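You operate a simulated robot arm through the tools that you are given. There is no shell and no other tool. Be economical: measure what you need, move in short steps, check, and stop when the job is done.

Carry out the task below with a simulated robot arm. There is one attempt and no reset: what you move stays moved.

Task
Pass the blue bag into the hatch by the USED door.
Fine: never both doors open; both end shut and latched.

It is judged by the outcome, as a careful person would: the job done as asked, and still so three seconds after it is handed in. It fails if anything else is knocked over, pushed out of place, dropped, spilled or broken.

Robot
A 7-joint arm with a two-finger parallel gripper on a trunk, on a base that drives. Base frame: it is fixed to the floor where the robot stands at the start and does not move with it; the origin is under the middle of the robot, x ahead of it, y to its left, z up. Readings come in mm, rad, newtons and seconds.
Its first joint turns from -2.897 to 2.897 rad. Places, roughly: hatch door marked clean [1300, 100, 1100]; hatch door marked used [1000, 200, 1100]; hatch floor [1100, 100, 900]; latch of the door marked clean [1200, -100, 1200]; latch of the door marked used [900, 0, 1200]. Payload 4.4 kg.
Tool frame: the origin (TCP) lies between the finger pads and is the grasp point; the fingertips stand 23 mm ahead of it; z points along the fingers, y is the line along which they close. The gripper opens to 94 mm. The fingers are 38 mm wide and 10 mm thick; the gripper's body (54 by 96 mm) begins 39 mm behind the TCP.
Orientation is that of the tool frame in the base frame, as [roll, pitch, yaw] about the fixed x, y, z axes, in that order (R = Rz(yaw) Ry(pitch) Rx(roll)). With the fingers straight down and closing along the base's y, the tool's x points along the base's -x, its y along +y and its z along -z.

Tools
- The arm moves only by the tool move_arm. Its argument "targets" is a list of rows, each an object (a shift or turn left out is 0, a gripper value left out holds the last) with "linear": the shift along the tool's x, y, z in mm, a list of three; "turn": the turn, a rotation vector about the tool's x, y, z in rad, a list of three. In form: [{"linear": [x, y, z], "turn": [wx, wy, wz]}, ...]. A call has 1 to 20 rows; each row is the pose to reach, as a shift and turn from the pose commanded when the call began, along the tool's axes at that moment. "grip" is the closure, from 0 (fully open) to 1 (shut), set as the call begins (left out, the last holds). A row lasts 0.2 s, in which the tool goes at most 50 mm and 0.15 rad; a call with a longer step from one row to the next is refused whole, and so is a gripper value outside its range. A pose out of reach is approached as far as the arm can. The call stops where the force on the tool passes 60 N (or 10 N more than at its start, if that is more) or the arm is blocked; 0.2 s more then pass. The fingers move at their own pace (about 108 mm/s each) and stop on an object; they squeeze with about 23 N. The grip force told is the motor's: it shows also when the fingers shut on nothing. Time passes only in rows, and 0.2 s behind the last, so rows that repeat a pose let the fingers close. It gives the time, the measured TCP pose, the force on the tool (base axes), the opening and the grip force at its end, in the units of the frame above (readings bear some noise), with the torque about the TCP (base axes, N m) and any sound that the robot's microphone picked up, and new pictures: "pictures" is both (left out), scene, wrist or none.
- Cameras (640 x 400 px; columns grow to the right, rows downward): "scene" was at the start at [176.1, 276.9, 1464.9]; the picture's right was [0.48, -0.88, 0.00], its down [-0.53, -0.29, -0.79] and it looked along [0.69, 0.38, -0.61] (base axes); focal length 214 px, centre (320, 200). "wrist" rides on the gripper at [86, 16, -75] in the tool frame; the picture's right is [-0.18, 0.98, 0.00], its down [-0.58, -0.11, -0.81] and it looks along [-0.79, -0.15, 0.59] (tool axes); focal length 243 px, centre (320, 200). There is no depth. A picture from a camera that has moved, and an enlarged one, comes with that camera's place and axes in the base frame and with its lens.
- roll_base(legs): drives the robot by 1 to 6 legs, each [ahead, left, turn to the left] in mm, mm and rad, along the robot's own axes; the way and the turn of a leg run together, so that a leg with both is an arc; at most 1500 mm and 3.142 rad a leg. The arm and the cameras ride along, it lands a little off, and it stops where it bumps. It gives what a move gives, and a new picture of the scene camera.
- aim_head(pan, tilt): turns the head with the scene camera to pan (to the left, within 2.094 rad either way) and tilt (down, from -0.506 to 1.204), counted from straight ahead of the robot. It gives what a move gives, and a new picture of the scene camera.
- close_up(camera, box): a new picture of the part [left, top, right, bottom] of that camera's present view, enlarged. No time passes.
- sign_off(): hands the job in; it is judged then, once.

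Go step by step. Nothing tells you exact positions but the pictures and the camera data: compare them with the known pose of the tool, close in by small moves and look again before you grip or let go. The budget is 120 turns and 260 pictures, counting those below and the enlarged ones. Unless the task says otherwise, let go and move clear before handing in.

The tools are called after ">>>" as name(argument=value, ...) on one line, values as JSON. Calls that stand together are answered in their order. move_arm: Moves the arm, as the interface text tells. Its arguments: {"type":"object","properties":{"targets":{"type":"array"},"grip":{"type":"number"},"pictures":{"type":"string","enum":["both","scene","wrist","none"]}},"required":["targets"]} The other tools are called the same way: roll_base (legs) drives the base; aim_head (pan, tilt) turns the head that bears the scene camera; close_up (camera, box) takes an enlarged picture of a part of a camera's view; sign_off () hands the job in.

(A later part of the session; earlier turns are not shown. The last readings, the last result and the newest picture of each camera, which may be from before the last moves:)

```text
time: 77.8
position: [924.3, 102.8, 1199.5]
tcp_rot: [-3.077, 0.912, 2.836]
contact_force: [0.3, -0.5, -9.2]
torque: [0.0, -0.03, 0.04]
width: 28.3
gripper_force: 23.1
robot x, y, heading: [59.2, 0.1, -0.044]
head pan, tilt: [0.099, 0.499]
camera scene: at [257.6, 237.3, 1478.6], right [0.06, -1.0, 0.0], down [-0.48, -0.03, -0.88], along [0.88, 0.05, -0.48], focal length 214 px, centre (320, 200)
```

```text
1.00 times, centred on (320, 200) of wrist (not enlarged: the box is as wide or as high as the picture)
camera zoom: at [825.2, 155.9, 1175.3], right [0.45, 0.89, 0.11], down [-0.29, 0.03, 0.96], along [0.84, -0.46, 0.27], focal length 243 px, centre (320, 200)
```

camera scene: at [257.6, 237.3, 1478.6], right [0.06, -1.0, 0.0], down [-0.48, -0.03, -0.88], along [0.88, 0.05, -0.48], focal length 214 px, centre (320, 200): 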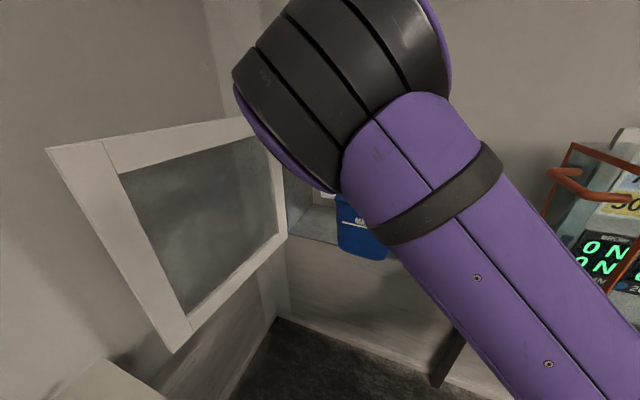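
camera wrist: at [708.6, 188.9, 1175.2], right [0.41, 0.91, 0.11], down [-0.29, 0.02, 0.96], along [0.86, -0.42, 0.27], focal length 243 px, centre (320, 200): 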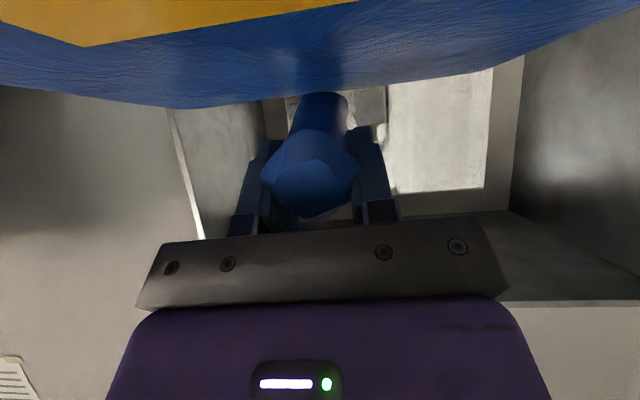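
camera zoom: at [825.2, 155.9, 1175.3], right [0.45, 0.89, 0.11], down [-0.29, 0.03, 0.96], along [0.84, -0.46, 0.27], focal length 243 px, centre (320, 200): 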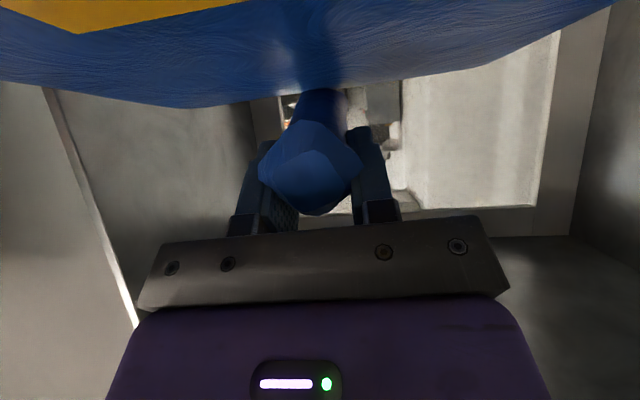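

The base bumped at x≈59 and twisted slightly, so I'll back off a bit and check the right side.

>>> roll_base(legs=[[-25, 0, 0.044]])

>>> aim_head(pan=-0.6, tilt=1.1)

>>> aim_head(pan=0.4, tilt=1.15)

```text
time: 78.7
position: [894.8, 140.0, 1198.6]
tcp_rot: [-3.077, 0.911, 2.88]
contact_force: [1.5, -0.8, -8.7]
torque: [-0.02, -0.01, -0.03]
width: 28.5
gripper_force: 22.6
robot x, y, heading: [32.8, -1.5, -0.0]
head pan, tilt: [0.099, 0.499]
camera scene: at [222.8, 245.4, 1478.6], right [0.1, -0.99, 0.0], down [-0.48, -0.05, -0.88], along [0.87, 0.09, -0.48], focal length 214 px, centre (320, 200)
```

scene: 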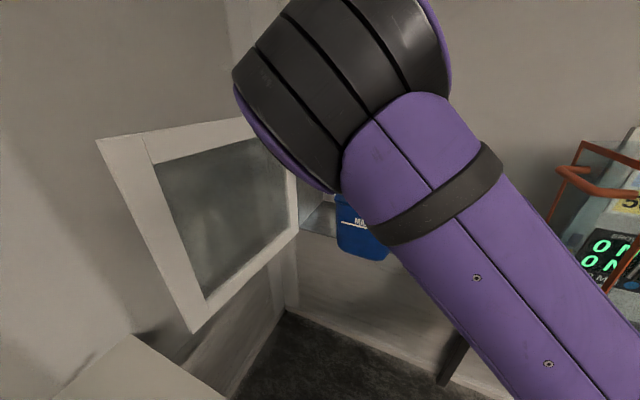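

```text
time: 79.7
position: [893.7, 141.4, 1198.6]
tcp_rot: [-3.077, 0.908, 2.88]
contact_force: [0.3, 0.2, -8.4]
torque: [-0.02, -0.02, 0.04]
width: 28.4
gripper_force: 23.1
robot x, y, heading: [34.5, 0.1, -0.003]
head pan, tilt: [-0.6, 1.1]
camera scene: at [184.5, 200.7, 1431.0], right [-0.56, -0.83, 0.0], down [-0.74, 0.5, -0.45], along [0.38, -0.26, -0.89], focal length 214 px, centre (320, 200)
```

scene: 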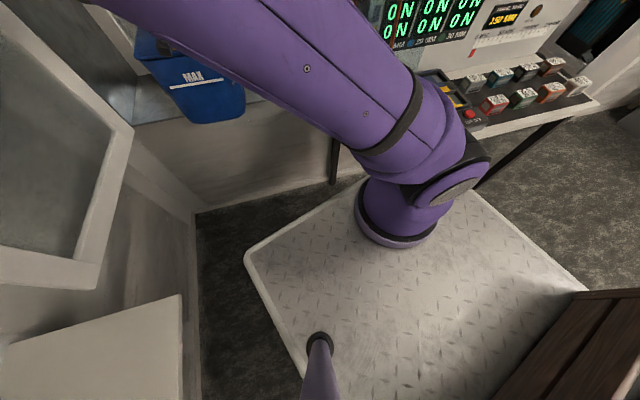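

```text
time: 81.0
position: [894.3, 141.2, 1197.8]
tcp_rot: [-3.077, 0.91, 2.88]
contact_force: [0.2, -0.1, -9.1]
torque: [0.02, 0.0, -0.01]
width: 28.4
gripper_force: 23.4
robot x, y, heading: [30.6, -0.4, 0.001]
head pan, tilt: [0.4, 1.15]
camera scene: at [187.1, 259.5, 1427.8], right [0.39, -0.92, 0.0], down [-0.84, -0.36, -0.41], along [0.38, 0.16, -0.91], focal length 214 px, centre (320, 200)
```

scene: 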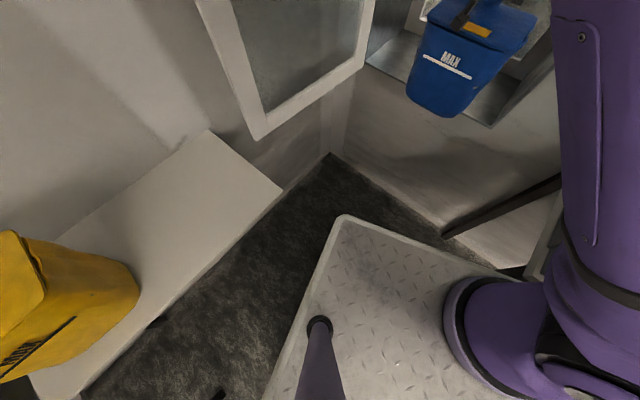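

Nothing on the table looks disturbed, and I've backed clear. Now I'll extend the arm into the hatch along its axis.

>>> move_arm(targets=[{"linear": [-18, 2, 24]}, {"linear": [-37, 3, 47]}, {"linear": [-55, 5, 71]}, {"linear": [-74, 6, 95]}], pictures="both")

```text
time: 82.0
position: [1010.4, 109.7, 1198.3]
tcp_rot: [-3.079, 0.908, 2.88]
contact_force: [-0.4, 0.9, -7.8]
torque: [0.09, 0.04, -0.02]
width: 28.4
gripper_force: 23.2
robot x, y, heading: [33.9, 2.2, 0.003]
head pan, tilt: [0.4, 1.15]
camera scene: at [186.6, 259.8, 1427.8], right [0.39, -0.92, 0.0], down [-0.84, -0.36, -0.41], along [0.38, 0.16, -0.91], focal length 214 px, centre (320, 200)
camera wrist: at [909.6, 158.9, 1174.0], right [0.41, 0.91, 0.11], down [-0.29, 0.02, 0.96], along [0.86, -0.42, 0.27], focal length 243 px, centre (320, 200)
```

scene: 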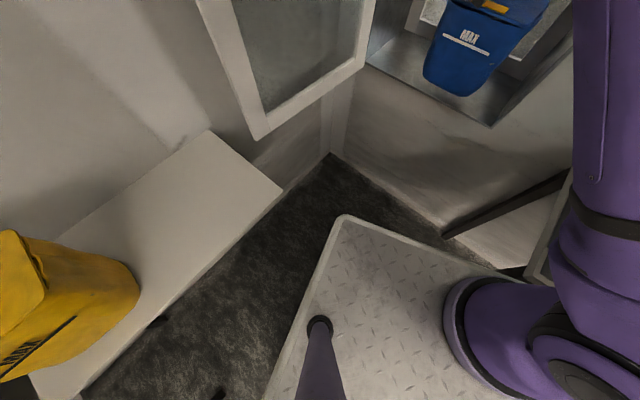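
wrist: 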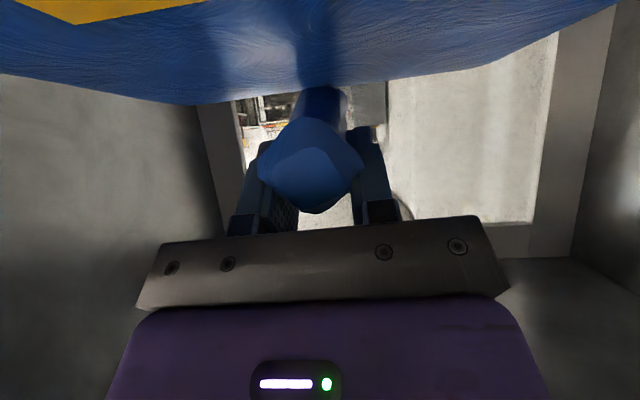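

It's going in cleanly; another 72 mm to the middle.

>>> move_arm(targets=[{"linear": [-15, 1, 19]}, {"linear": [-29, 2, 38]}, {"linear": [-44, 4, 57]}], pictures="none")

>>> aim_head(pan=0.05, tilt=0.6)

>>> close_up(camera="scene", box=[240, 80, 440, 220])

```text
time: 82.8
position: [1078.9, 91.0, 1197.7]
tcp_rot: [-3.078, 0.91, 2.882]
contact_force: [-0.5, 0.0, -8.4]
torque: [0.05, 0.03, -0.01]
width: 28.5
gripper_force: 23.0
robot x, y, heading: [35.3, 0.0, -0.0]
head pan, tilt: [0.4, 1.15]
```

```text
time: 83.8
position: [1080.0, 91.8, 1197.6]
tcp_rot: [-3.077, 0.908, 2.88]
contact_force: [0.0, 0.3, -8.8]
torque: [0.0, -0.02, 0.0]
width: 28.2
gripper_force: 23.2
robot x, y, heading: [29.4, 1.9, 0.0]
head pan, tilt: [0.051, 0.6]
camera scene: at [220.6, 240.9, 1469.5], right [0.05, -1.0, 0.0], down [-0.57, -0.03, -0.82], along [0.82, 0.04, -0.57], focal length 214 px, centre (320, 200)
```

scene: 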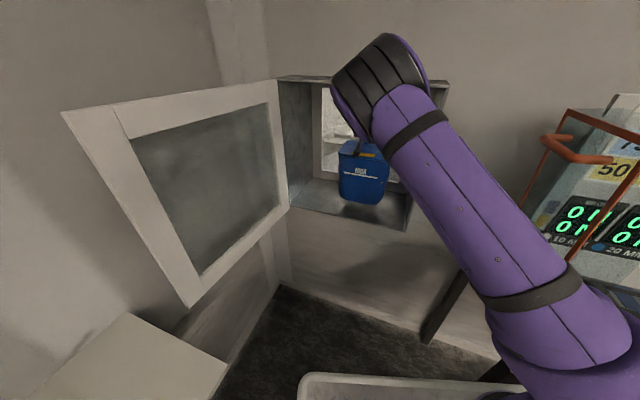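

```text
2.86 times, centred on (340, 150) of scene
camera zoom: at [220.6, 240.9, 1469.5], right [0.05, -1.0, 0.0], down [-0.57, -0.03, -0.82], along [0.82, 0.04, -0.57], focal length 613 px, centre (263, 343)
```

zoom: 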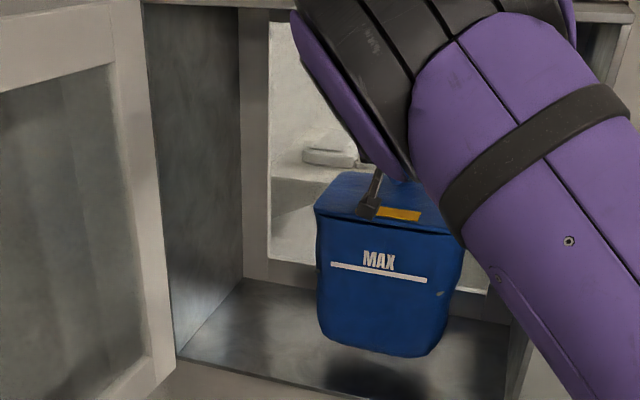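

The bag is inside, hovering above the floor. I'm lowering it.

>>> move_arm(targets=[{"linear": [8, 0, 6]}, {"linear": [16, 1, 12]}, {"linear": [21, 1, 17]}, {"linear": [25, 1, 19.5]}], pictures="none")

>>> close_up(camera="scene", box=[240, 80, 440, 220])

```text
time: 84.8
position: [1080.0, 90.1, 1165.6]
tcp_rot: [-3.077, 0.912, 2.881]
contact_force: [-0.2, -0.2, -9.4]
torque: [0.02, -0.01, 0.01]
width: 28.2
gripper_force: 23.0
robot x, y, heading: [30.8, 0.3, 0.002]
head pan, tilt: [0.051, 0.6]
```

```text
2.86 times, centred on (340, 150) of scene
camera zoom: at [220.6, 240.8, 1469.5], right [0.05, -1.0, 0.0], down [-0.56, -0.03, -0.82], along [0.82, 0.04, -0.57], focal length 613 px, centre (263, 343)
```

zoom: 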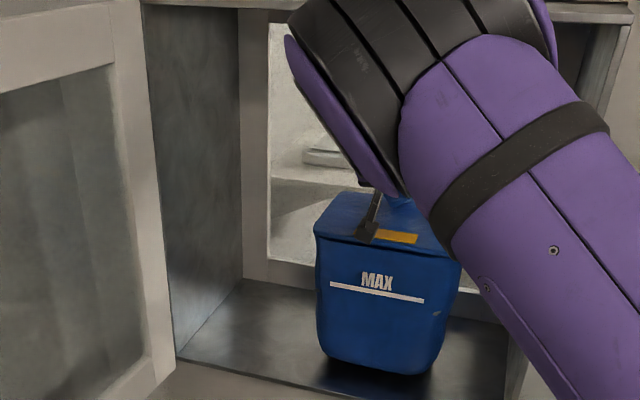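

>>> move_arm(targets=[{"linear": [2, 0, 1.5]}, {"linear": [4, 0, 3]}, {"linear": [6, 0, 4.5]}], pictures="none")

>>> move_arm(targets=[{"linear": [1.5, 0, 1.2]}, {"linear": [3, 0, 2.5]}], pictures="none")

```text
time: 85.6
position: [1081.0, 90.3, 1158.9]
tcp_rot: [-3.076, 0.909, 2.879]
contact_force: [0.0, -0.9, -8.0]
torque: [-0.01, -0.01, -0.01]
width: 28.6
gripper_force: 23.1
robot x, y, heading: [32.1, 0.7, 0.0]
head pan, tilt: [0.051, 0.6]
```

```text
time: 86.2
position: [1079.5, 90.9, 1154.7]
tcp_rot: [-3.076, 0.91, 2.88]
contact_force: [0.3, 0.4, -8.4]
torque: [-0.01, -0.04, -0.01]
width: 28.4
gripper_force: 23.0
robot x, y, heading: [33.3, 1.9, -0.001]
head pan, tilt: [0.051, 0.6]
```

>>> move_arm(targets=[{"linear": [2, 0, 1.5]}, {"linear": [3.5, 0, 2.8]}], pictures="none")

>>> move_arm(targets=[{"linear": [1.5, 0, 1.2]}, {"linear": [3, 0, 2.4]}], pictures="none")

>>> close_up(camera="scene", box=[240, 80, 440, 220])

```text
time: 86.8
position: [1081.2, 89.0, 1151.0]
tcp_rot: [-3.078, 0.909, 2.88]
contact_force: [0.0, 0.8, -9.5]
torque: [0.0, 0.0, 0.01]
width: 28.4
gripper_force: 23.3
robot x, y, heading: [29.6, -2.0, 0.003]
head pan, tilt: [0.051, 0.6]
```

```text
time: 87.4
position: [1080.2, 89.3, 1147.9]
tcp_rot: [-3.08, 0.911, 2.88]
contact_force: [1.8, 0.8, -2.0]
torque: [-0.14, 0.09, 0.04]
width: 28.3
gripper_force: 22.9
robot x, y, heading: [30.4, 1.5, -0.003]
head pan, tilt: [0.051, 0.6]
```

```text
2.86 times, centred on (340, 150) of scene
camera zoom: at [220.4, 240.9, 1469.6], right [0.05, -1.0, 0.0], down [-0.56, -0.03, -0.82], along [0.82, 0.04, -0.57], focal length 613 px, centre (263, 343)
```

zoom: 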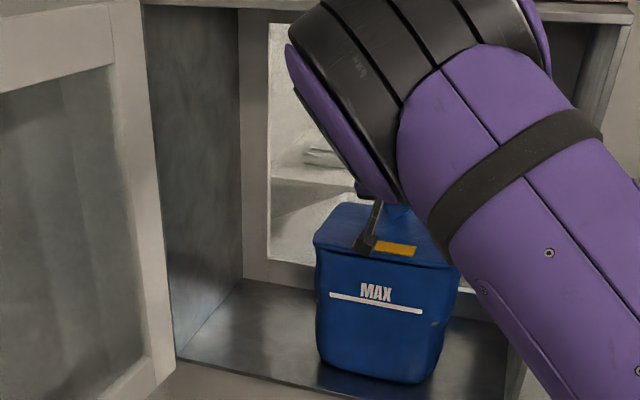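

The floor has taken the weight, and the bag's front is about 40 mm inside the sill. I'll release and retreat along the tool axis.

>>> move_arm(targets=[{"linear": [0.5, 0, 0.5]}, {"linear": [0.5, 0, 0.5]}, {"linear": [0.5, 0, 0.5]}, {"linear": [0.5, 0, 0.5]}], grip=0, pictures="wrist")

>>> move_arm(targets=[{"linear": [0, 0, -15]}, {"linear": [0, 0, -35]}, {"linear": [0, 0, -60]}], pictures="both")

```text
time: 88.4
position: [1080.0, 89.3, 1146.3]
tcp_rot: [-3.077, 0.91, 2.88]
contact_force: [0.0, 0.2, -1.0]
torque: [0.0, -0.02, 0.01]
width: 94.1
gripper_force: 0.0
robot x, y, heading: [32.7, -1.7, 0.007]
head pan, tilt: [0.051, 0.6]
camera wrist: at [979.1, 138.4, 1122.6], right [0.41, 0.91, 0.11], down [-0.29, 0.02, 0.96], along [0.86, -0.42, 0.27], focal length 243 px, centre (320, 200)
```

wrist: 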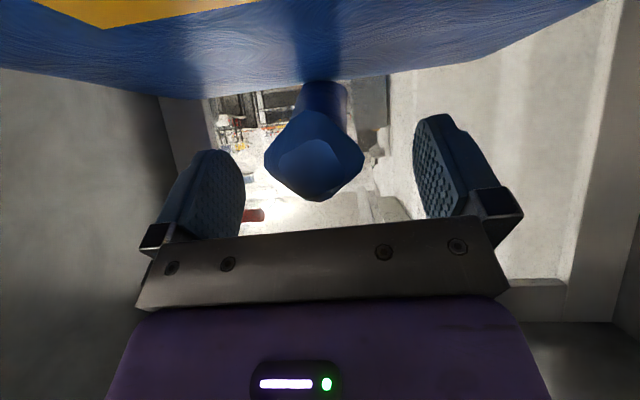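

```text
time: 89.2
position: [1035.2, 105.1, 1182.8]
tcp_rot: [-3.075, 0.908, 2.879]
contact_force: [-0.2, -0.6, -0.5]
torque: [-0.02, -0.01, 0.01]
width: 93.9
gripper_force: 0.1
robot x, y, heading: [32.2, -1.7, -0.001]
head pan, tilt: [0.051, 0.6]
camera scene: at [220.7, 240.7, 1469.5], right [0.05, -1.0, 0.0], down [-0.56, -0.03, -0.82], along [0.82, 0.04, -0.57], focal length 214 px, centre (320, 200)
camera wrist: at [933.8, 154.2, 1159.0], right [0.41, 0.91, 0.11], down [-0.29, 0.02, 0.96], along [0.86, -0.42, 0.27], focal length 243 px, centre (320, 200)
```

scene: 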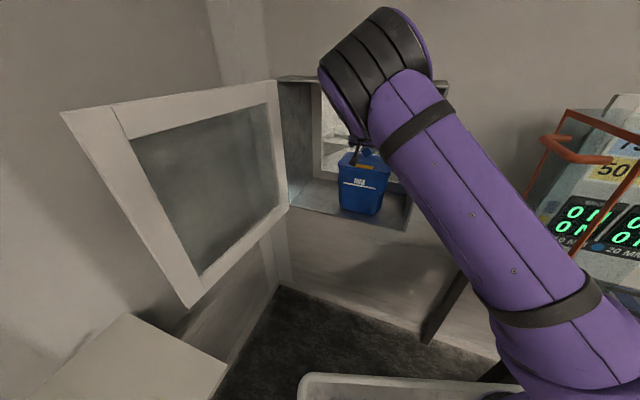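
wrist: 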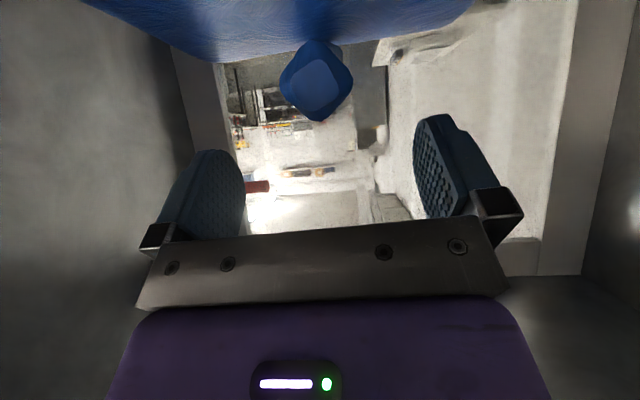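

The bag stands on the hatch floor, and the clean latch still looks horizontal beyond it. I'm backing straight out of the hatch.

>>> move_arm(targets=[{"linear": [23, -2, -30]}, {"linear": [46, -4, -59]}, {"linear": [69, -6, -89]}, {"linear": [92, -8, -118]}], pictures="none")

>>> move_arm(targets=[{"linear": [0, 0, -30], "turn": [0, 0.1, 0]}, {"linear": [-5, 0, -65], "turn": [0, 0.22, 0]}, {"linear": [-20, 0, -105], "turn": [0, 0.34, 0]}, {"linear": [-40, 0, -145], "turn": [0, 0.46, 0]}, {"linear": [-60, 0, -185], "turn": [0, 0.57, 0]}, {"linear": [-85, 0, -220], "turn": [0, 0.66, 0]}], grip=1, pictures="scene")

```text
time: 90.2
position: [892.5, 143.6, 1183.1]
tcp_rot: [-3.077, 0.909, 2.878]
contact_force: [0.9, 0.4, -0.1]
torque: [0.0, -0.02, -0.01]
width: 93.8
gripper_force: 0.0
robot x, y, heading: [33.2, 0.9, -0.004]
head pan, tilt: [0.051, 0.6]
```

```text
time: 91.6
position: [776.6, 188.0, 1384.3]
tcp_rot: [-3.101, 0.249, 2.84]
contact_force: [-0.1, 0.3, 0.3]
torque: [-0.02, -0.01, -0.06]
width: 0.0
gripper_force: 22.6
robot x, y, heading: [33.0, 0.2, 0.001]
head pan, tilt: [0.051, 0.6]
camera scene: at [220.3, 241.1, 1469.5], right [0.05, -1.0, 0.0], down [-0.56, -0.03, -0.82], along [0.82, 0.04, -0.57], focal length 214 px, centre (320, 200)
```

scene: 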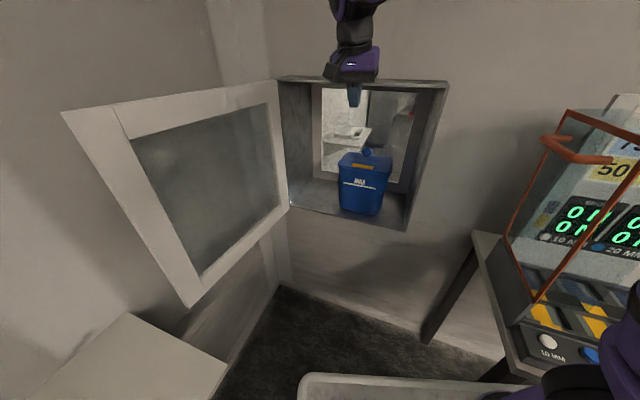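

The bag is in place. I'm raising the tool to vertical, then I'll go over the top of the open door to reach its outer side.

>>> move_arm(targets=[{"linear": [-8, 0, -31], "turn": [0, 0.083, 0]}, {"linear": [-16, 0, -62], "turn": [0, 0.166, 0]}, {"linear": [-24, 0, -93], "turn": [0, 0.249, 0]}], pictures="none")

>>> close_up(camera="scene", box=[260, 60, 460, 240])

```text
time: 92.4
position: [779.1, 192.3, 1480.5]
tcp_rot: [-3.101, 0.004, 2.831]
contact_force: [0.1, -0.5, 0.1]
torque: [0.01, 0.03, 0.0]
width: 0.2
gripper_force: 23.3
robot x, y, heading: [31.5, 0.8, 0.003]
head pan, tilt: [0.051, 0.6]
```

```text
2.22 times, centred on (360, 150) of scene
camera zoom: at [219.9, 240.9, 1469.6], right [0.05, -1.0, 0.0], down [-0.56, -0.03, -0.83], along [0.82, 0.04, -0.56], focal length 477 px, centre (231, 311)
```

zoom: 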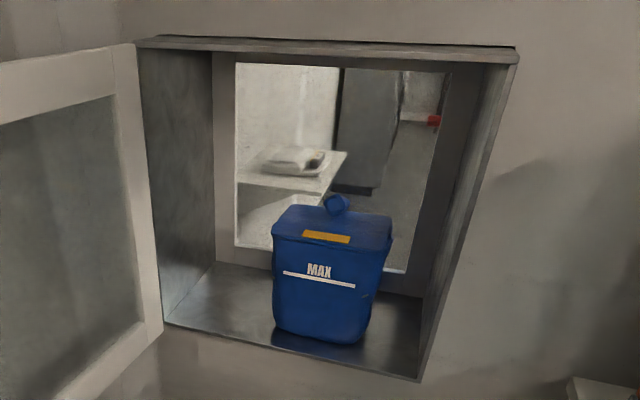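

The bag sits well inside with the clean latch horizontal. I'm moving over the door top to its outer side.

>>> move_arm(targets=[{"linear": [23, 39, 0], "turn": [0, 0, -0.1]}, {"linear": [46, 77, 0], "turn": [0, 0, -0.2]}, {"linear": [69, 116, 0], "turn": [0, 0, -0.3]}, {"linear": [93, 155, 0], "turn": [0, 0, -0.4]}, {"linear": [116, 193, 0], "turn": [0, 0, -0.5]}, {"linear": [139, 232, 0], "turn": [0, 0, -0.6]}, {"linear": [162, 271, 0], "turn": [0, 0, -0.7]}, {"linear": [185, 309, 0], "turn": [0, 0, -0.8]}, {"linear": [208, 348, 0], "turn": [0, 0, -0.9]}, {"linear": [231, 387, 0], "turn": [0, 0, -1.0]}, {"linear": [254, 425, 0], "turn": [0, 0, -1.1]}], pictures="both")

```text
time: 94.8
position: [623.7, 587.8, 1406.7]
tcp_rot: [-3.119, -0.037, -2.356]
contact_force: [1.2, -0.6, -0.6]
torque: [0.03, 0.04, 0.0]
width: 0.0
gripper_force: 22.9
out of reach, approached as far as the arm can: row 8, 9, 10, 11
robot x, y, heading: [32.7, 5.7, 0.004]
head pan, tilt: [0.051, 0.6]
camera scene: at [221.6, 241.4, 1469.4], right [0.05, -1.0, 0.0], down [-0.56, -0.03, -0.82], along [0.82, 0.04, -0.57], focal length 214 px, centre (320, 200)
camera wrist: at [551.9, 541.1, 1483.7], right [-0.56, 0.82, -0.03], down [0.5, 0.37, 0.79], along [0.66, 0.43, -0.62], focal length 243 px, centre (320, 200)
```

scene: 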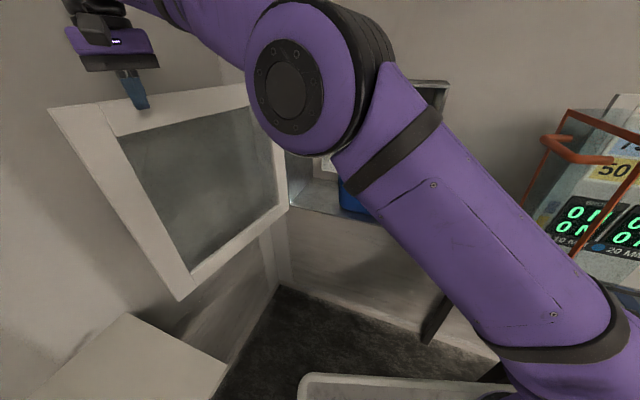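
wrist: 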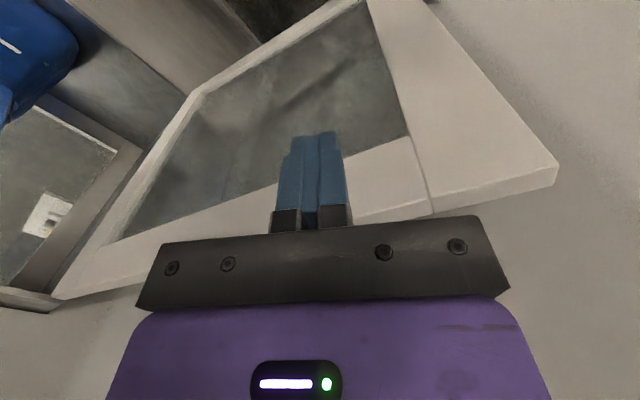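

Tool-down at that height is just out of reach from here. I'll retract, shift the base left and forward past the table leg, and retry.

>>> move_arm(targets=[{"linear": [48, -7, 4]}, {"linear": [97, -14, 8]}, {"linear": [145, -20, 12]}, {"linear": [194, -27, 16]}, {"linear": [242, -34, 20]}], pictures="none")

>>> roll_base(legs=[[-10, 100, 0]])

```text
time: 96.0
position: [472.6, 391.2, 1397.1]
tcp_rot: [-3.121, -0.036, -2.354]
contact_force: [1.0, 2.0, -0.7]
torque: [-0.02, 0.05, -0.01]
width: 0.1
gripper_force: 22.8
robot x, y, heading: [33.8, -1.4, 0.002]
head pan, tilt: [0.051, 0.6]
```

```text
time: 97.1
position: [461.8, 490.0, 1399.0]
tcp_rot: [-3.124, -0.033, -2.352]
contact_force: [0.4, 0.0, 0.3]
torque: [0.04, 0.0, -0.02]
width: 0.2
gripper_force: 23.4
robot x, y, heading: [20.3, 101.4, 0.001]
head pan, tilt: [0.051, 0.6]
camera scene: at [209.8, 341.2, 1469.6], right [0.05, -1.0, 0.0], down [-0.56, -0.03, -0.83], along [0.82, 0.04, -0.56], focal length 214 px, centre (320, 200)
```

scene: 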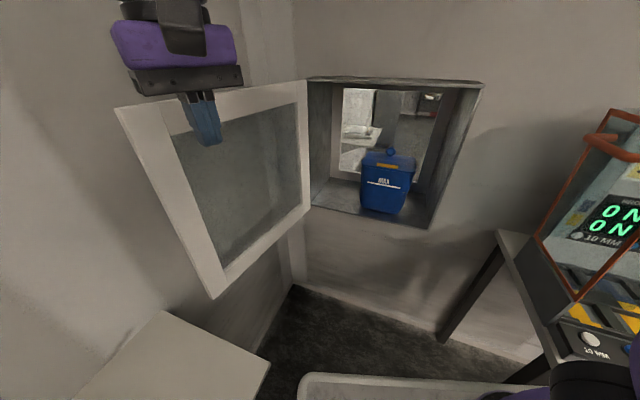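

>>> roll_base(legs=[[120, 0, 0]])

```text
time: 98.3
position: [582.3, 490.9, 1399.2]
tcp_rot: [-3.124, -0.034, -2.354]
contact_force: [0.0, -0.1, 0.5]
torque: [-0.05, -0.02, -0.01]
width: 0.1
gripper_force: 22.9
robot x, y, heading: [145.9, 104.1, 0.003]
head pan, tilt: [0.051, 0.6]
camera scene: at [331.1, 341.4, 1469.6], right [0.05, -1.0, 0.0], down [-0.56, -0.03, -0.83], along [0.82, 0.04, -0.56], focal length 214 px, centre (320, 200)
```

scene: 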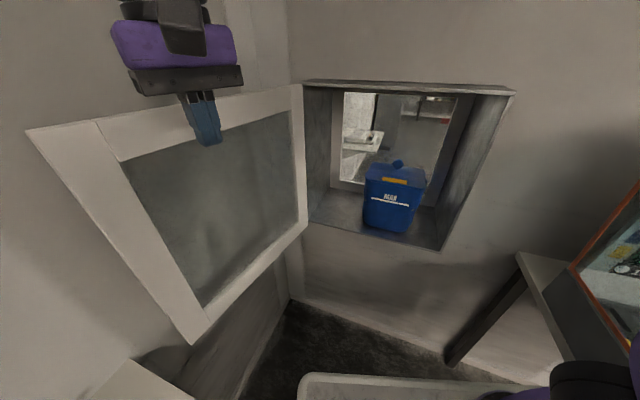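

The door's top free corner is at (552,682,1399). I'm raising the arm, crossing over, and looking before lowering on the outer side.

>>> move_arm(targets=[{"linear": [0, 0, -40]}, {"linear": [0, 0, -78]}, {"linear": [-41, 14, -78]}, {"linear": [-82, 29, -78]}, {"linear": [-123, 43, -78]}, {"linear": [-164, 58, -78]}, {"linear": [-205, 72, -78]}], pictures="both")

```text
time: 100.0
position: [679.7, 684.1, 1468.7]
tcp_rot: [-3.126, -0.029, -2.354]
contact_force: [1.6, -4.9, 2.1]
torque: [0.3, 0.17, 0.0]
width: 0.2
gripper_force: 23.1
robot x, y, heading: [141.4, 101.5, -0.0]
head pan, tilt: [0.051, 0.6]
camera scene: at [332.4, 338.3, 1470.0], right [0.05, -1.0, 0.0], down [-0.56, -0.03, -0.82], along [0.82, 0.04, -0.57], focal length 214 px, centre (320, 200)
camera wrist: at [607.5, 636.5, 1545.4], right [-0.57, 0.82, -0.02], down [0.49, 0.36, 0.79], along [0.66, 0.44, -0.61], focal length 243 px, centre (320, 200)
```

scene: 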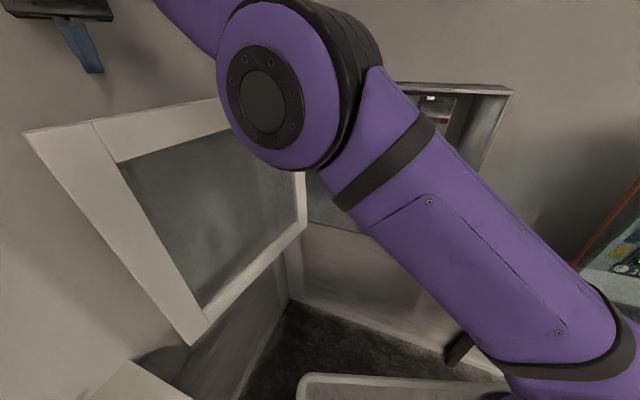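
wrist: 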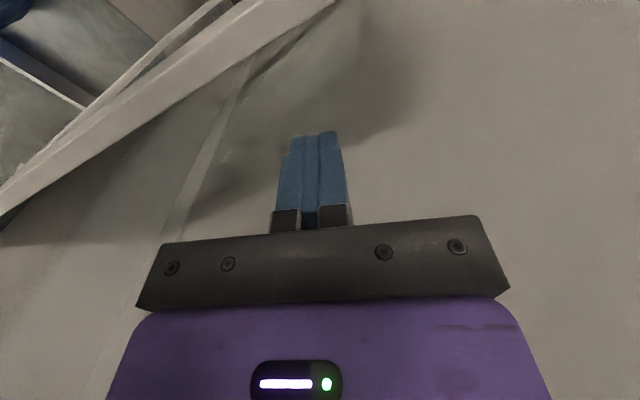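

The fingers are over the outer side, lightly brushing something at about 5 N. I'll shift slightly toward the door and lower.

>>> move_arm(targets=[{"linear": [10, -3, 10]}, {"linear": [10, -3, 35]}, {"linear": [10, -3, 60]}, {"linear": [10, -3, 78]}], pictures="both")

```text
time: 101.0
position: [671.0, 676.5, 1390.1]
tcp_rot: [-3.124, -0.032, -2.355]
contact_force: [0.3, -0.2, 0.2]
torque: [0.0, -0.02, 0.04]
width: 0.0
gripper_force: 22.8
robot x, y, heading: [142.9, 99.9, 0.0]
head pan, tilt: [0.051, 0.6]
camera scene: at [331.1, 341.5, 1469.6], right [0.05, -1.0, 0.0], down [-0.56, -0.03, -0.83], along [0.82, 0.04, -0.56], focal length 214 px, centre (320, 200)
camera wrist: at [600.2, 629.6, 1466.9], right [-0.57, 0.82, -0.03], down [0.49, 0.37, 0.79], along [0.66, 0.43, -0.61], focal length 243 px, centre (320, 200)
```

scene: 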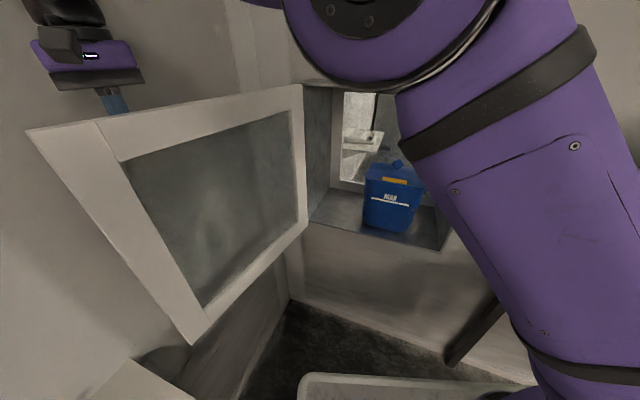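
wrist: 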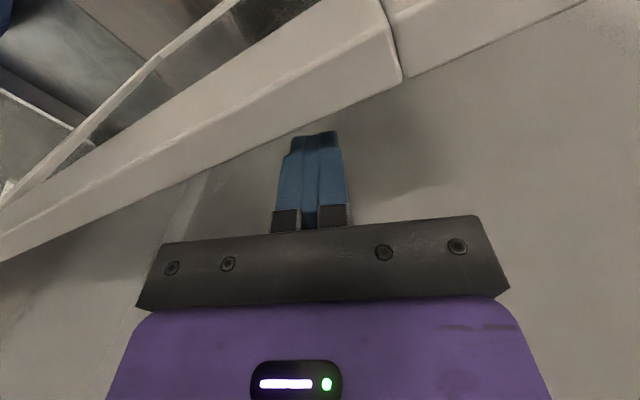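

The fist is behind the door's top edge with clearance above it. I'm pulling the door closed along its arc.

>>> move_arm(targets=[{"linear": [20, -4, 1]}, {"linear": [41, -9, 1]}, {"linear": [63, -15, 2]}, {"linear": [84, -22, 3]}, {"linear": [105, -31, 3]}, {"linear": [126, -41, 4]}, {"linear": [145, -52, 4]}, {"linear": [165, -63, 5]}, {"linear": [183, -76, 6]}, {"linear": [202, -90, 6]}, {"linear": [218, -105, 7]}, {"linear": [235, -120, 7]}], pictures="scene")

```text
time: 103.5
position: [591.1, 425.8, 1392.3]
tcp_rot: [-3.121, -0.035, -2.355]
contact_force: [-0.6, 0.6, -0.9]
torque: [-0.01, -0.02, -0.01]
width: 0.3
gripper_force: 22.7
robot x, y, heading: [147.8, 98.3, 0.002]
head pan, tilt: [0.051, 0.6]
camera scene: at [331.2, 341.9, 1469.5], right [0.05, -1.0, 0.0], down [-0.56, -0.03, -0.82], along [0.82, 0.04, -0.57], focal length 214 px, centre (320, 200)
```

scene: 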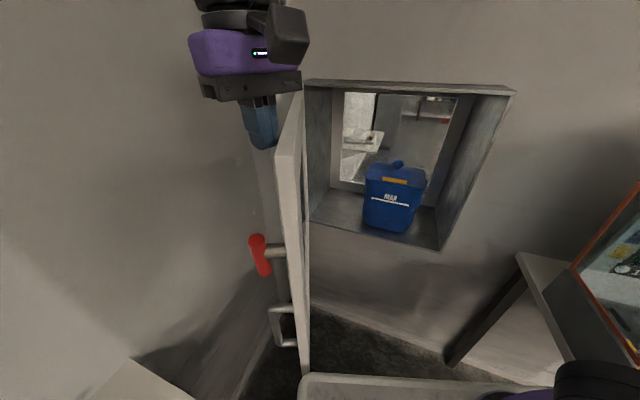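

The door follows nicely, now about 65° open. I'll lift the fist, bring the base back to the middle, and re-engage for the rest.

>>> move_arm(targets=[{"linear": [0, 5, -40]}, {"linear": [0, 5, -78]}], pictures="none")

>>> roll_base(legs=[[-165, 0, 0], [0, -100, 0]])

```text
time: 104.2
position: [587.6, 433.5, 1471.5]
tcp_rot: [-3.122, -0.034, -2.354]
contact_force: [0.3, -0.5, 0.4]
torque: [0.03, 0.02, -0.02]
width: 0.0
gripper_force: 22.6
robot x, y, heading: [142.3, 100.4, 0.004]
head pan, tilt: [0.051, 0.6]
```

```text
time: 106.3
position: [421.7, 332.9, 1471.6]
tcp_rot: [-3.122, -0.033, -2.355]
contact_force: [0.2, 0.3, -0.5]
torque: [-0.03, 0.02, 0.04]
width: 0.0
gripper_force: 23.1
robot x, y, heading: [-24.4, -2.4, -0.001]
head pan, tilt: [0.051, 0.6]
camera scene: at [165.3, 241.0, 1469.6], right [0.05, -1.0, 0.0], down [-0.56, -0.03, -0.83], along [0.82, 0.04, -0.56], focal length 214 px, centre (320, 200)
```

scene: 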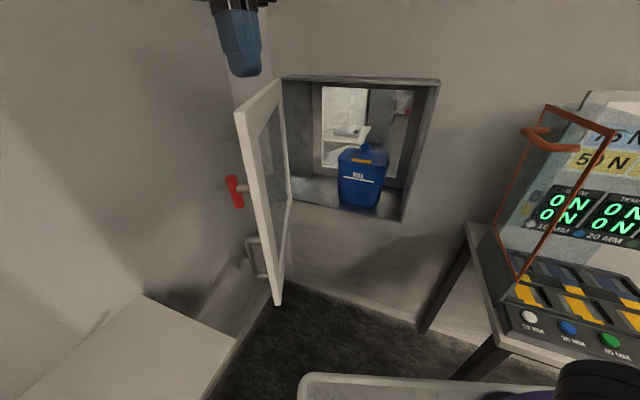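

>>> move_arm(targets=[{"linear": [-39, -9, 0]}, {"linear": [-78, -18, 0]}, {"linear": [-117, -26, 0]}, {"linear": [-156, -35, 0]}, {"linear": [-194, -43, 0]}, {"linear": [-194, -43, 40]}, {"linear": [-194, -43, 75]}], pictures="scene")

```text
time: 108.0
position: [590.2, 435.7, 1388.5]
tcp_rot: [-3.122, -0.033, -2.354]
contact_force: [-0.6, 0.3, 0.2]
torque: [0.03, -0.01, -0.01]
width: 0.0
gripper_force: 23.2
robot x, y, heading: [-24.7, 3.1, 0.003]
head pan, tilt: [0.051, 0.6]
camera scene: at [165.1, 241.0, 1469.6], right [0.05, -1.0, 0.0], down [-0.56, -0.03, -0.83], along [0.82, 0.04, -0.56], focal length 214 px, centre (320, 200)
```

scene: 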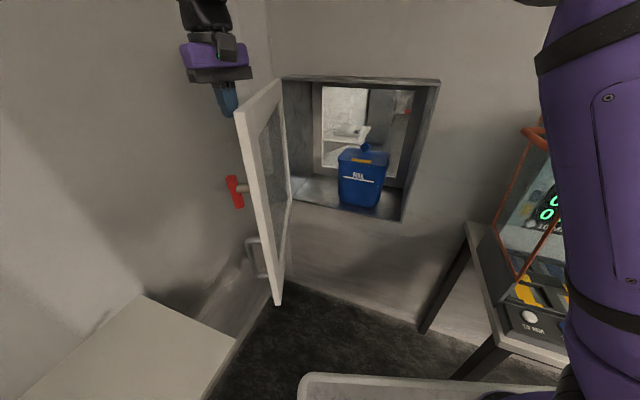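

>>> move_arm(targets=[{"linear": [28, -30, 1], "turn": [0, 0, 0.1]}, {"linear": [56, -65, 2], "turn": [0, 0, 0.2]}, {"linear": [80, -104, 3], "turn": [0, 0, 0.3]}, {"linear": [100, -144, 3], "turn": [0, 0, 0.4]}, {"linear": [116, -187, 4], "turn": [0, 0, 0.5]}, {"linear": [127, -231, 4], "turn": [0, 0, 0.6]}, {"linear": [133, -275, 5], "turn": [0, 0, 0.7]}, {"linear": [135, -321, 5], "turn": [0, 0, 0.8]}, {"linear": [131, -365, 5], "turn": [0, 0, 0.9]}], pictures="both")

```text
time: 110.0
position: [754.5, 87.9, 1397.7]
tcp_rot: [-3.103, -0.005, 3.028]
contact_force: [0.9, 0.4, 0.6]
torque: [0.01, -0.02, 0.01]
width: 0.0
gripper_force: 23.0
robot x, y, heading: [-21.6, -0.0, 0.003]
head pan, tilt: [0.051, 0.6]
camera scene: at [164.6, 241.4, 1469.6], right [0.05, -1.0, 0.0], down [-0.56, -0.03, -0.83], along [0.82, 0.04, -0.56], focal length 214 px, centre (320, 200)
camera wrist: at [672.3, 115.7, 1471.3], right [0.29, 0.95, -0.04], down [0.57, -0.14, 0.81], along [0.76, -0.26, -0.59], focal length 243 px, centre (320, 200)
```

scene: 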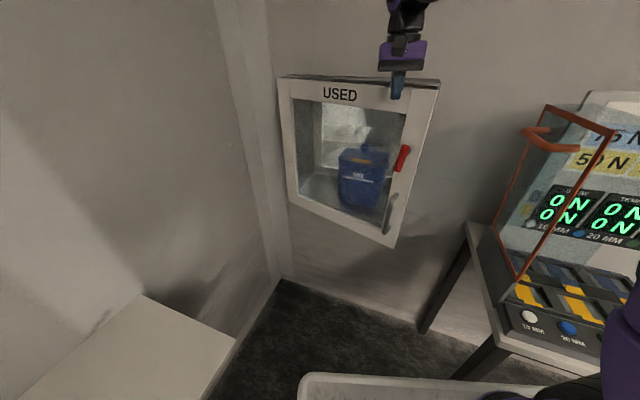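
wrist: 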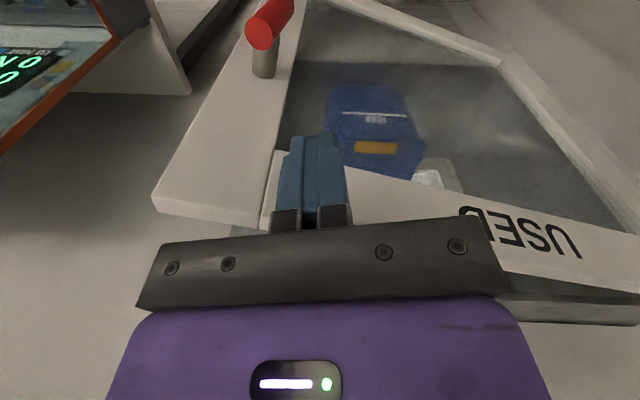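

The door is nearly shut, about 13° left. I'm pushing it home gently.

>>> move_arm(targets=[{"linear": [-20, -13, 0], "turn": [0, 0, 0.05]}, {"linear": [-41, -24, 0], "turn": [0, 0, 0.1]}, {"linear": [-62, -34, 0], "turn": [0, 0, 0.15]}, {"linear": [-83, -42, 0], "turn": [0, 0, 0.15]}, {"linear": [-94, -46, 0], "turn": [0, 0, 0.15]}, {"linear": [-104, -49, 0], "turn": [0, 0, 0.15]}, {"linear": [-111, -51, 0], "turn": [0, 0, 0.15]}, {"linear": [-117, -53, 0], "turn": [0, 0, 0.15]}, {"linear": [-123, -54, 0], "turn": [0, 0, 0.15]}, {"linear": [-129, -56, 0], "turn": [0, 0, 0.15]}], pictures="both")

```text
time: 112.2
position: [876.4, 15.1, 1399.8]
tcp_rot: [-3.1, 0.001, 2.879]
contact_force: [0.0, -0.1, 0.3]
torque: [-0.01, -0.03, 0.01]
width: 0.0
gripper_force: 22.8
robot x, y, heading: [-19.7, -1.7, -0.0]
head pan, tilt: [0.051, 0.6]
camera scene: at [165.2, 241.0, 1469.6], right [0.05, -1.0, 0.0], down [-0.56, -0.03, -0.83], along [0.82, 0.04, -0.56], focal length 214 px, centre (320, 200)
camera wrist: at [799.0, 56.4, 1472.7], right [0.43, 0.9, -0.04], down [0.54, -0.23, 0.81], along [0.72, -0.37, -0.59], focal length 243 px, centre (320, 200)
```

scene: 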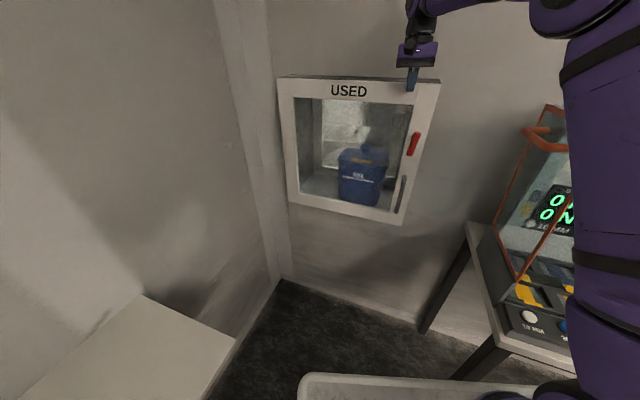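
wrist: 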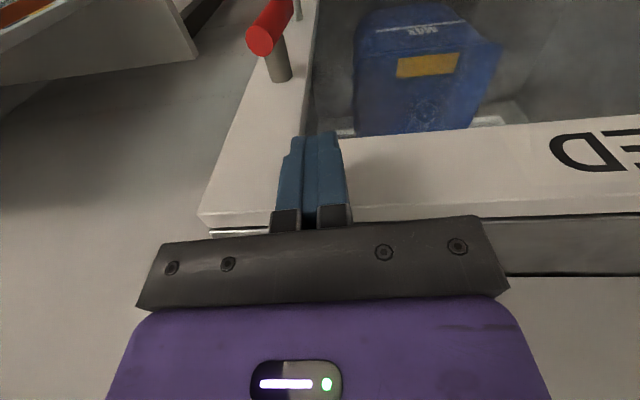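

Almost flush, so a few more millimetres until it seats.

>>> move_arm(targets=[{"linear": [-4, 0, 0]}, {"linear": [-8, 0, 0]}, {"linear": [-12, 0, 0]}, {"linear": [-16, 0, 0]}, {"linear": [-20, 0, 0]}, {"linear": [-24, 0, 0]}, {"linear": [-28, 0, 0]}], pictures="both")

```text
time: 113.1
position: [885.7, 13.9, 1399.8]
tcp_rot: [-3.1, -0.011, 2.88]
contact_force: [-25.0, 1.6, 4.1]
torque: [-0.18, 0.08, -0.21]
width: 0.0
gripper_force: 23.0
robot x, y, heading: [-22.8, 4.1, 0.002]
head pan, tilt: [0.051, 0.6]
stopped in row 4: the force on the tool passed its limit at 68 N (the readings are from after the stop); the commanded pose is now the measured one
camera scene: at [162.6, 241.1, 1469.8], right [0.05, -1.0, 0.0], down [-0.56, -0.03, -0.83], along [0.82, 0.04, -0.56], focal length 214 px, centre (320, 200)
camera wrist: at [807.9, 55.2, 1474.1], right [0.43, 0.9, -0.04], down [0.55, -0.23, 0.8], along [0.71, -0.37, -0.59], focal length 243 px, centre (320, 200)
```

scene: 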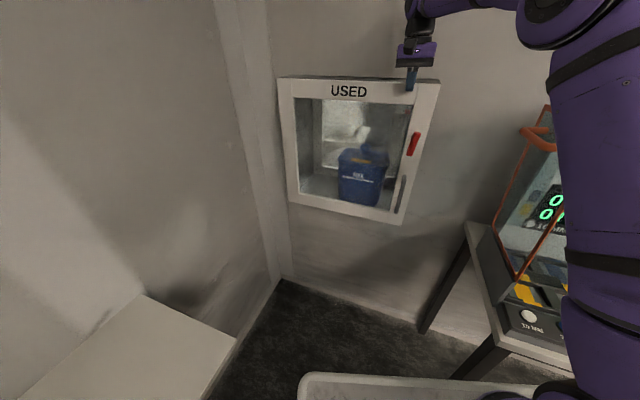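
wrist: 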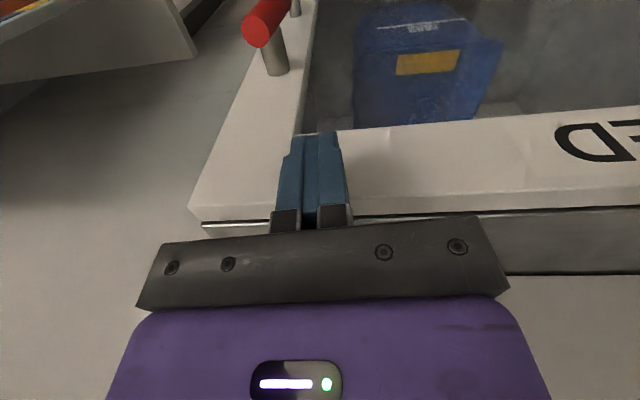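

The door has seated against its stop. Next, the latch: I'll back off, lean the tool 20°, and place the fist on the inner side of the bar's upper end.

>>> move_arm(targets=[{"linear": [40, 0, 0]}, {"linear": [80, 0, 0]}, {"linear": [85, 0, 40], "turn": [0, -0.12, 0]}, {"linear": [85, 0, 80], "turn": [0, -0.24, 0]}, {"linear": [85, 0, 110], "turn": [0, -0.357, 0]}], pictures="both")

>>> close_up(camera="scene", box=[270, 60, 450, 240])

```text
time: 114.3
position: [802.9, 30.4, 1289.1]
tcp_rot: [-3.098, 0.346, 2.896]
contact_force: [-0.2, -0.2, -0.3]
torque: [-0.03, -0.01, 0.01]
width: 0.0
gripper_force: 22.5
robot x, y, heading: [-23.3, 2.8, 0.006]
head pan, tilt: [0.051, 0.6]
camera scene: at [164.5, 240.9, 1469.6], right [0.05, -1.0, 0.0], down [-0.56, -0.03, -0.83], along [0.82, 0.04, -0.56], focal length 214 px, centre (320, 200)
camera wrist: at [705.3, 76.6, 1328.2], right [0.42, 0.91, 0.02], down [0.24, -0.14, 0.96], along [0.87, -0.4, -0.28], focal length 243 px, centre (320, 200)
```

scene: 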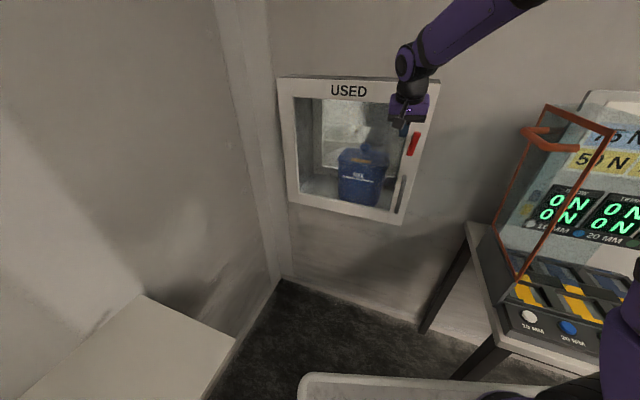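
wrist: 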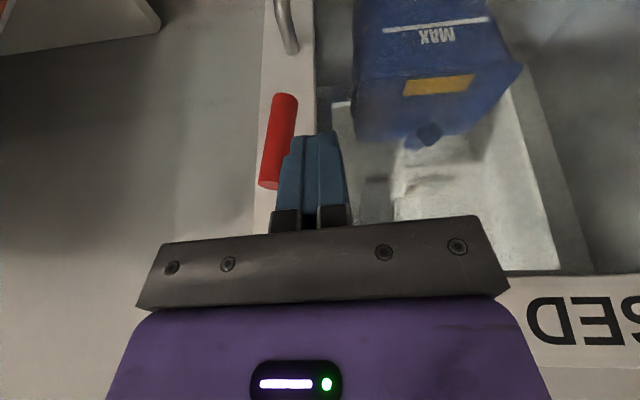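

```text
2.22 times, centred on (360, 150) of scene
camera zoom: at [164.5, 240.9, 1469.6], right [0.05, -1.0, 0.0], down [-0.56, -0.03, -0.83], along [0.82, 0.04, -0.56], focal length 477 px, centre (231, 311)
```

zoom: 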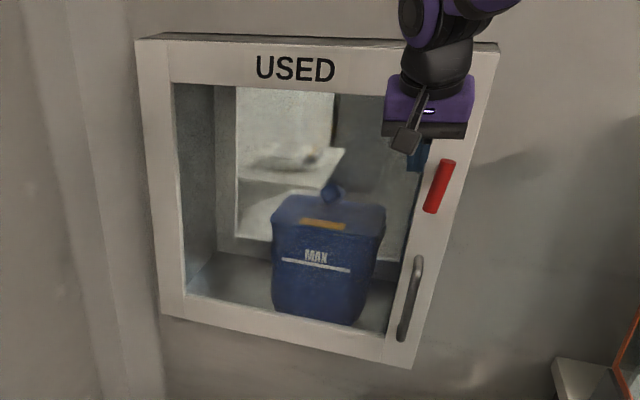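

The door is flush again. The bar's pivot is offset, so its long arm now points down. I'll bring the fist to the outer side of that lower end with a 45° lean.

>>> move_arm(targets=[{"linear": [47, 0, -17]}, {"linear": [48, -30, 5], "turn": [0, -0.12, 0]}, {"linear": [49, -58, 32], "turn": [0, -0.25, 0]}, {"linear": [50, -87, 58], "turn": [0, -0.38, 0]}, {"linear": [50, -87, 58], "turn": [0, -0.44, 0]}], pictures="wrist")

```text
time: 115.5
position: [754.1, -49.0, 1220.7]
tcp_rot: [-3.084, 0.788, 2.922]
contact_force: [0.4, 0.1, 0.3]
torque: [0.0, 0.04, 0.01]
width: 0.0
gripper_force: 22.8
robot x, y, heading: [-22.8, -0.4, 0.005]
head pan, tilt: [0.051, 0.6]
camera wrist: at [648.6, -3.6, 1211.7], right [0.38, 0.92, 0.09], down [-0.17, -0.03, 0.98], along [0.91, -0.39, 0.15], focal length 243 px, centre (320, 200)
```

wrist: 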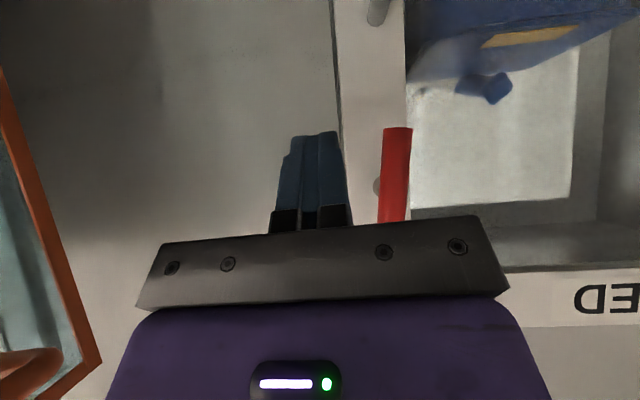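

>>> move_arm(targets=[{"linear": [-27, 0, 27]}, {"linear": [-40, 0, 40]}, {"linear": [-54, 0, 54]}], pictures="wrist")

>>> close_up(camera="scene", box=[350, 90, 450, 170])

```text
time: 116.3
position: [828.3, -67.9, 1222.0]
tcp_rot: [-3.086, 0.784, 2.921]
contact_force: [0.1, 0.1, 0.6]
torque: [0.0, -0.01, -0.02]
width: 0.0
gripper_force: 22.9
robot x, y, heading: [-29.0, 1.3, 0.006]
head pan, tilt: [0.051, 0.6]
camera wrist: at [722.4, -22.7, 1211.9], right [0.38, 0.92, 0.09], down [-0.17, -0.03, 0.98], along [0.91, -0.39, 0.15], focal length 243 px, centre (320, 200)
```

wrist: 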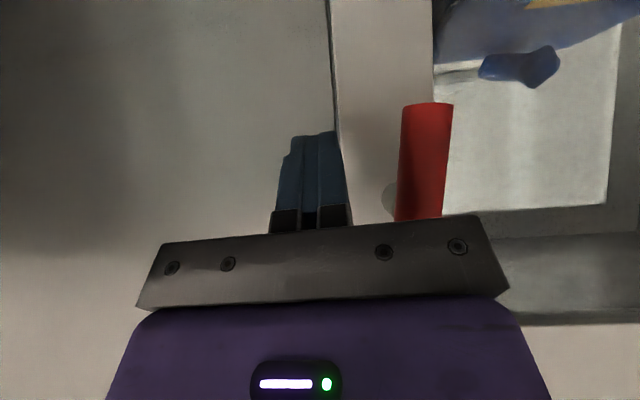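

```text
5.00 times, centred on (400, 130) of scene
camera zoom: at [164.2, 241.1, 1469.6], right [0.05, -1.0, 0.0], down [-0.56, -0.03, -0.83], along [0.82, 0.04, -0.56], focal length 1072 px, centre (-80, 550)
```

zoom: 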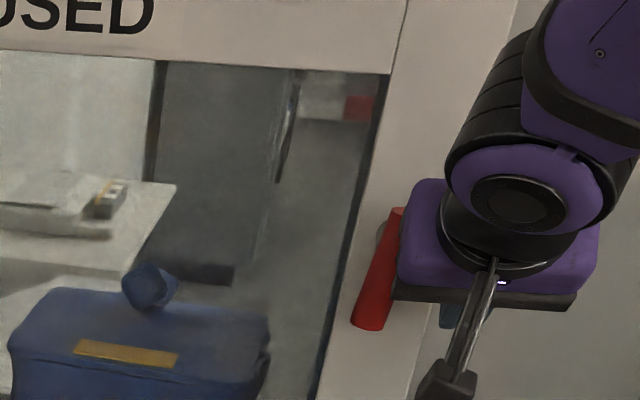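

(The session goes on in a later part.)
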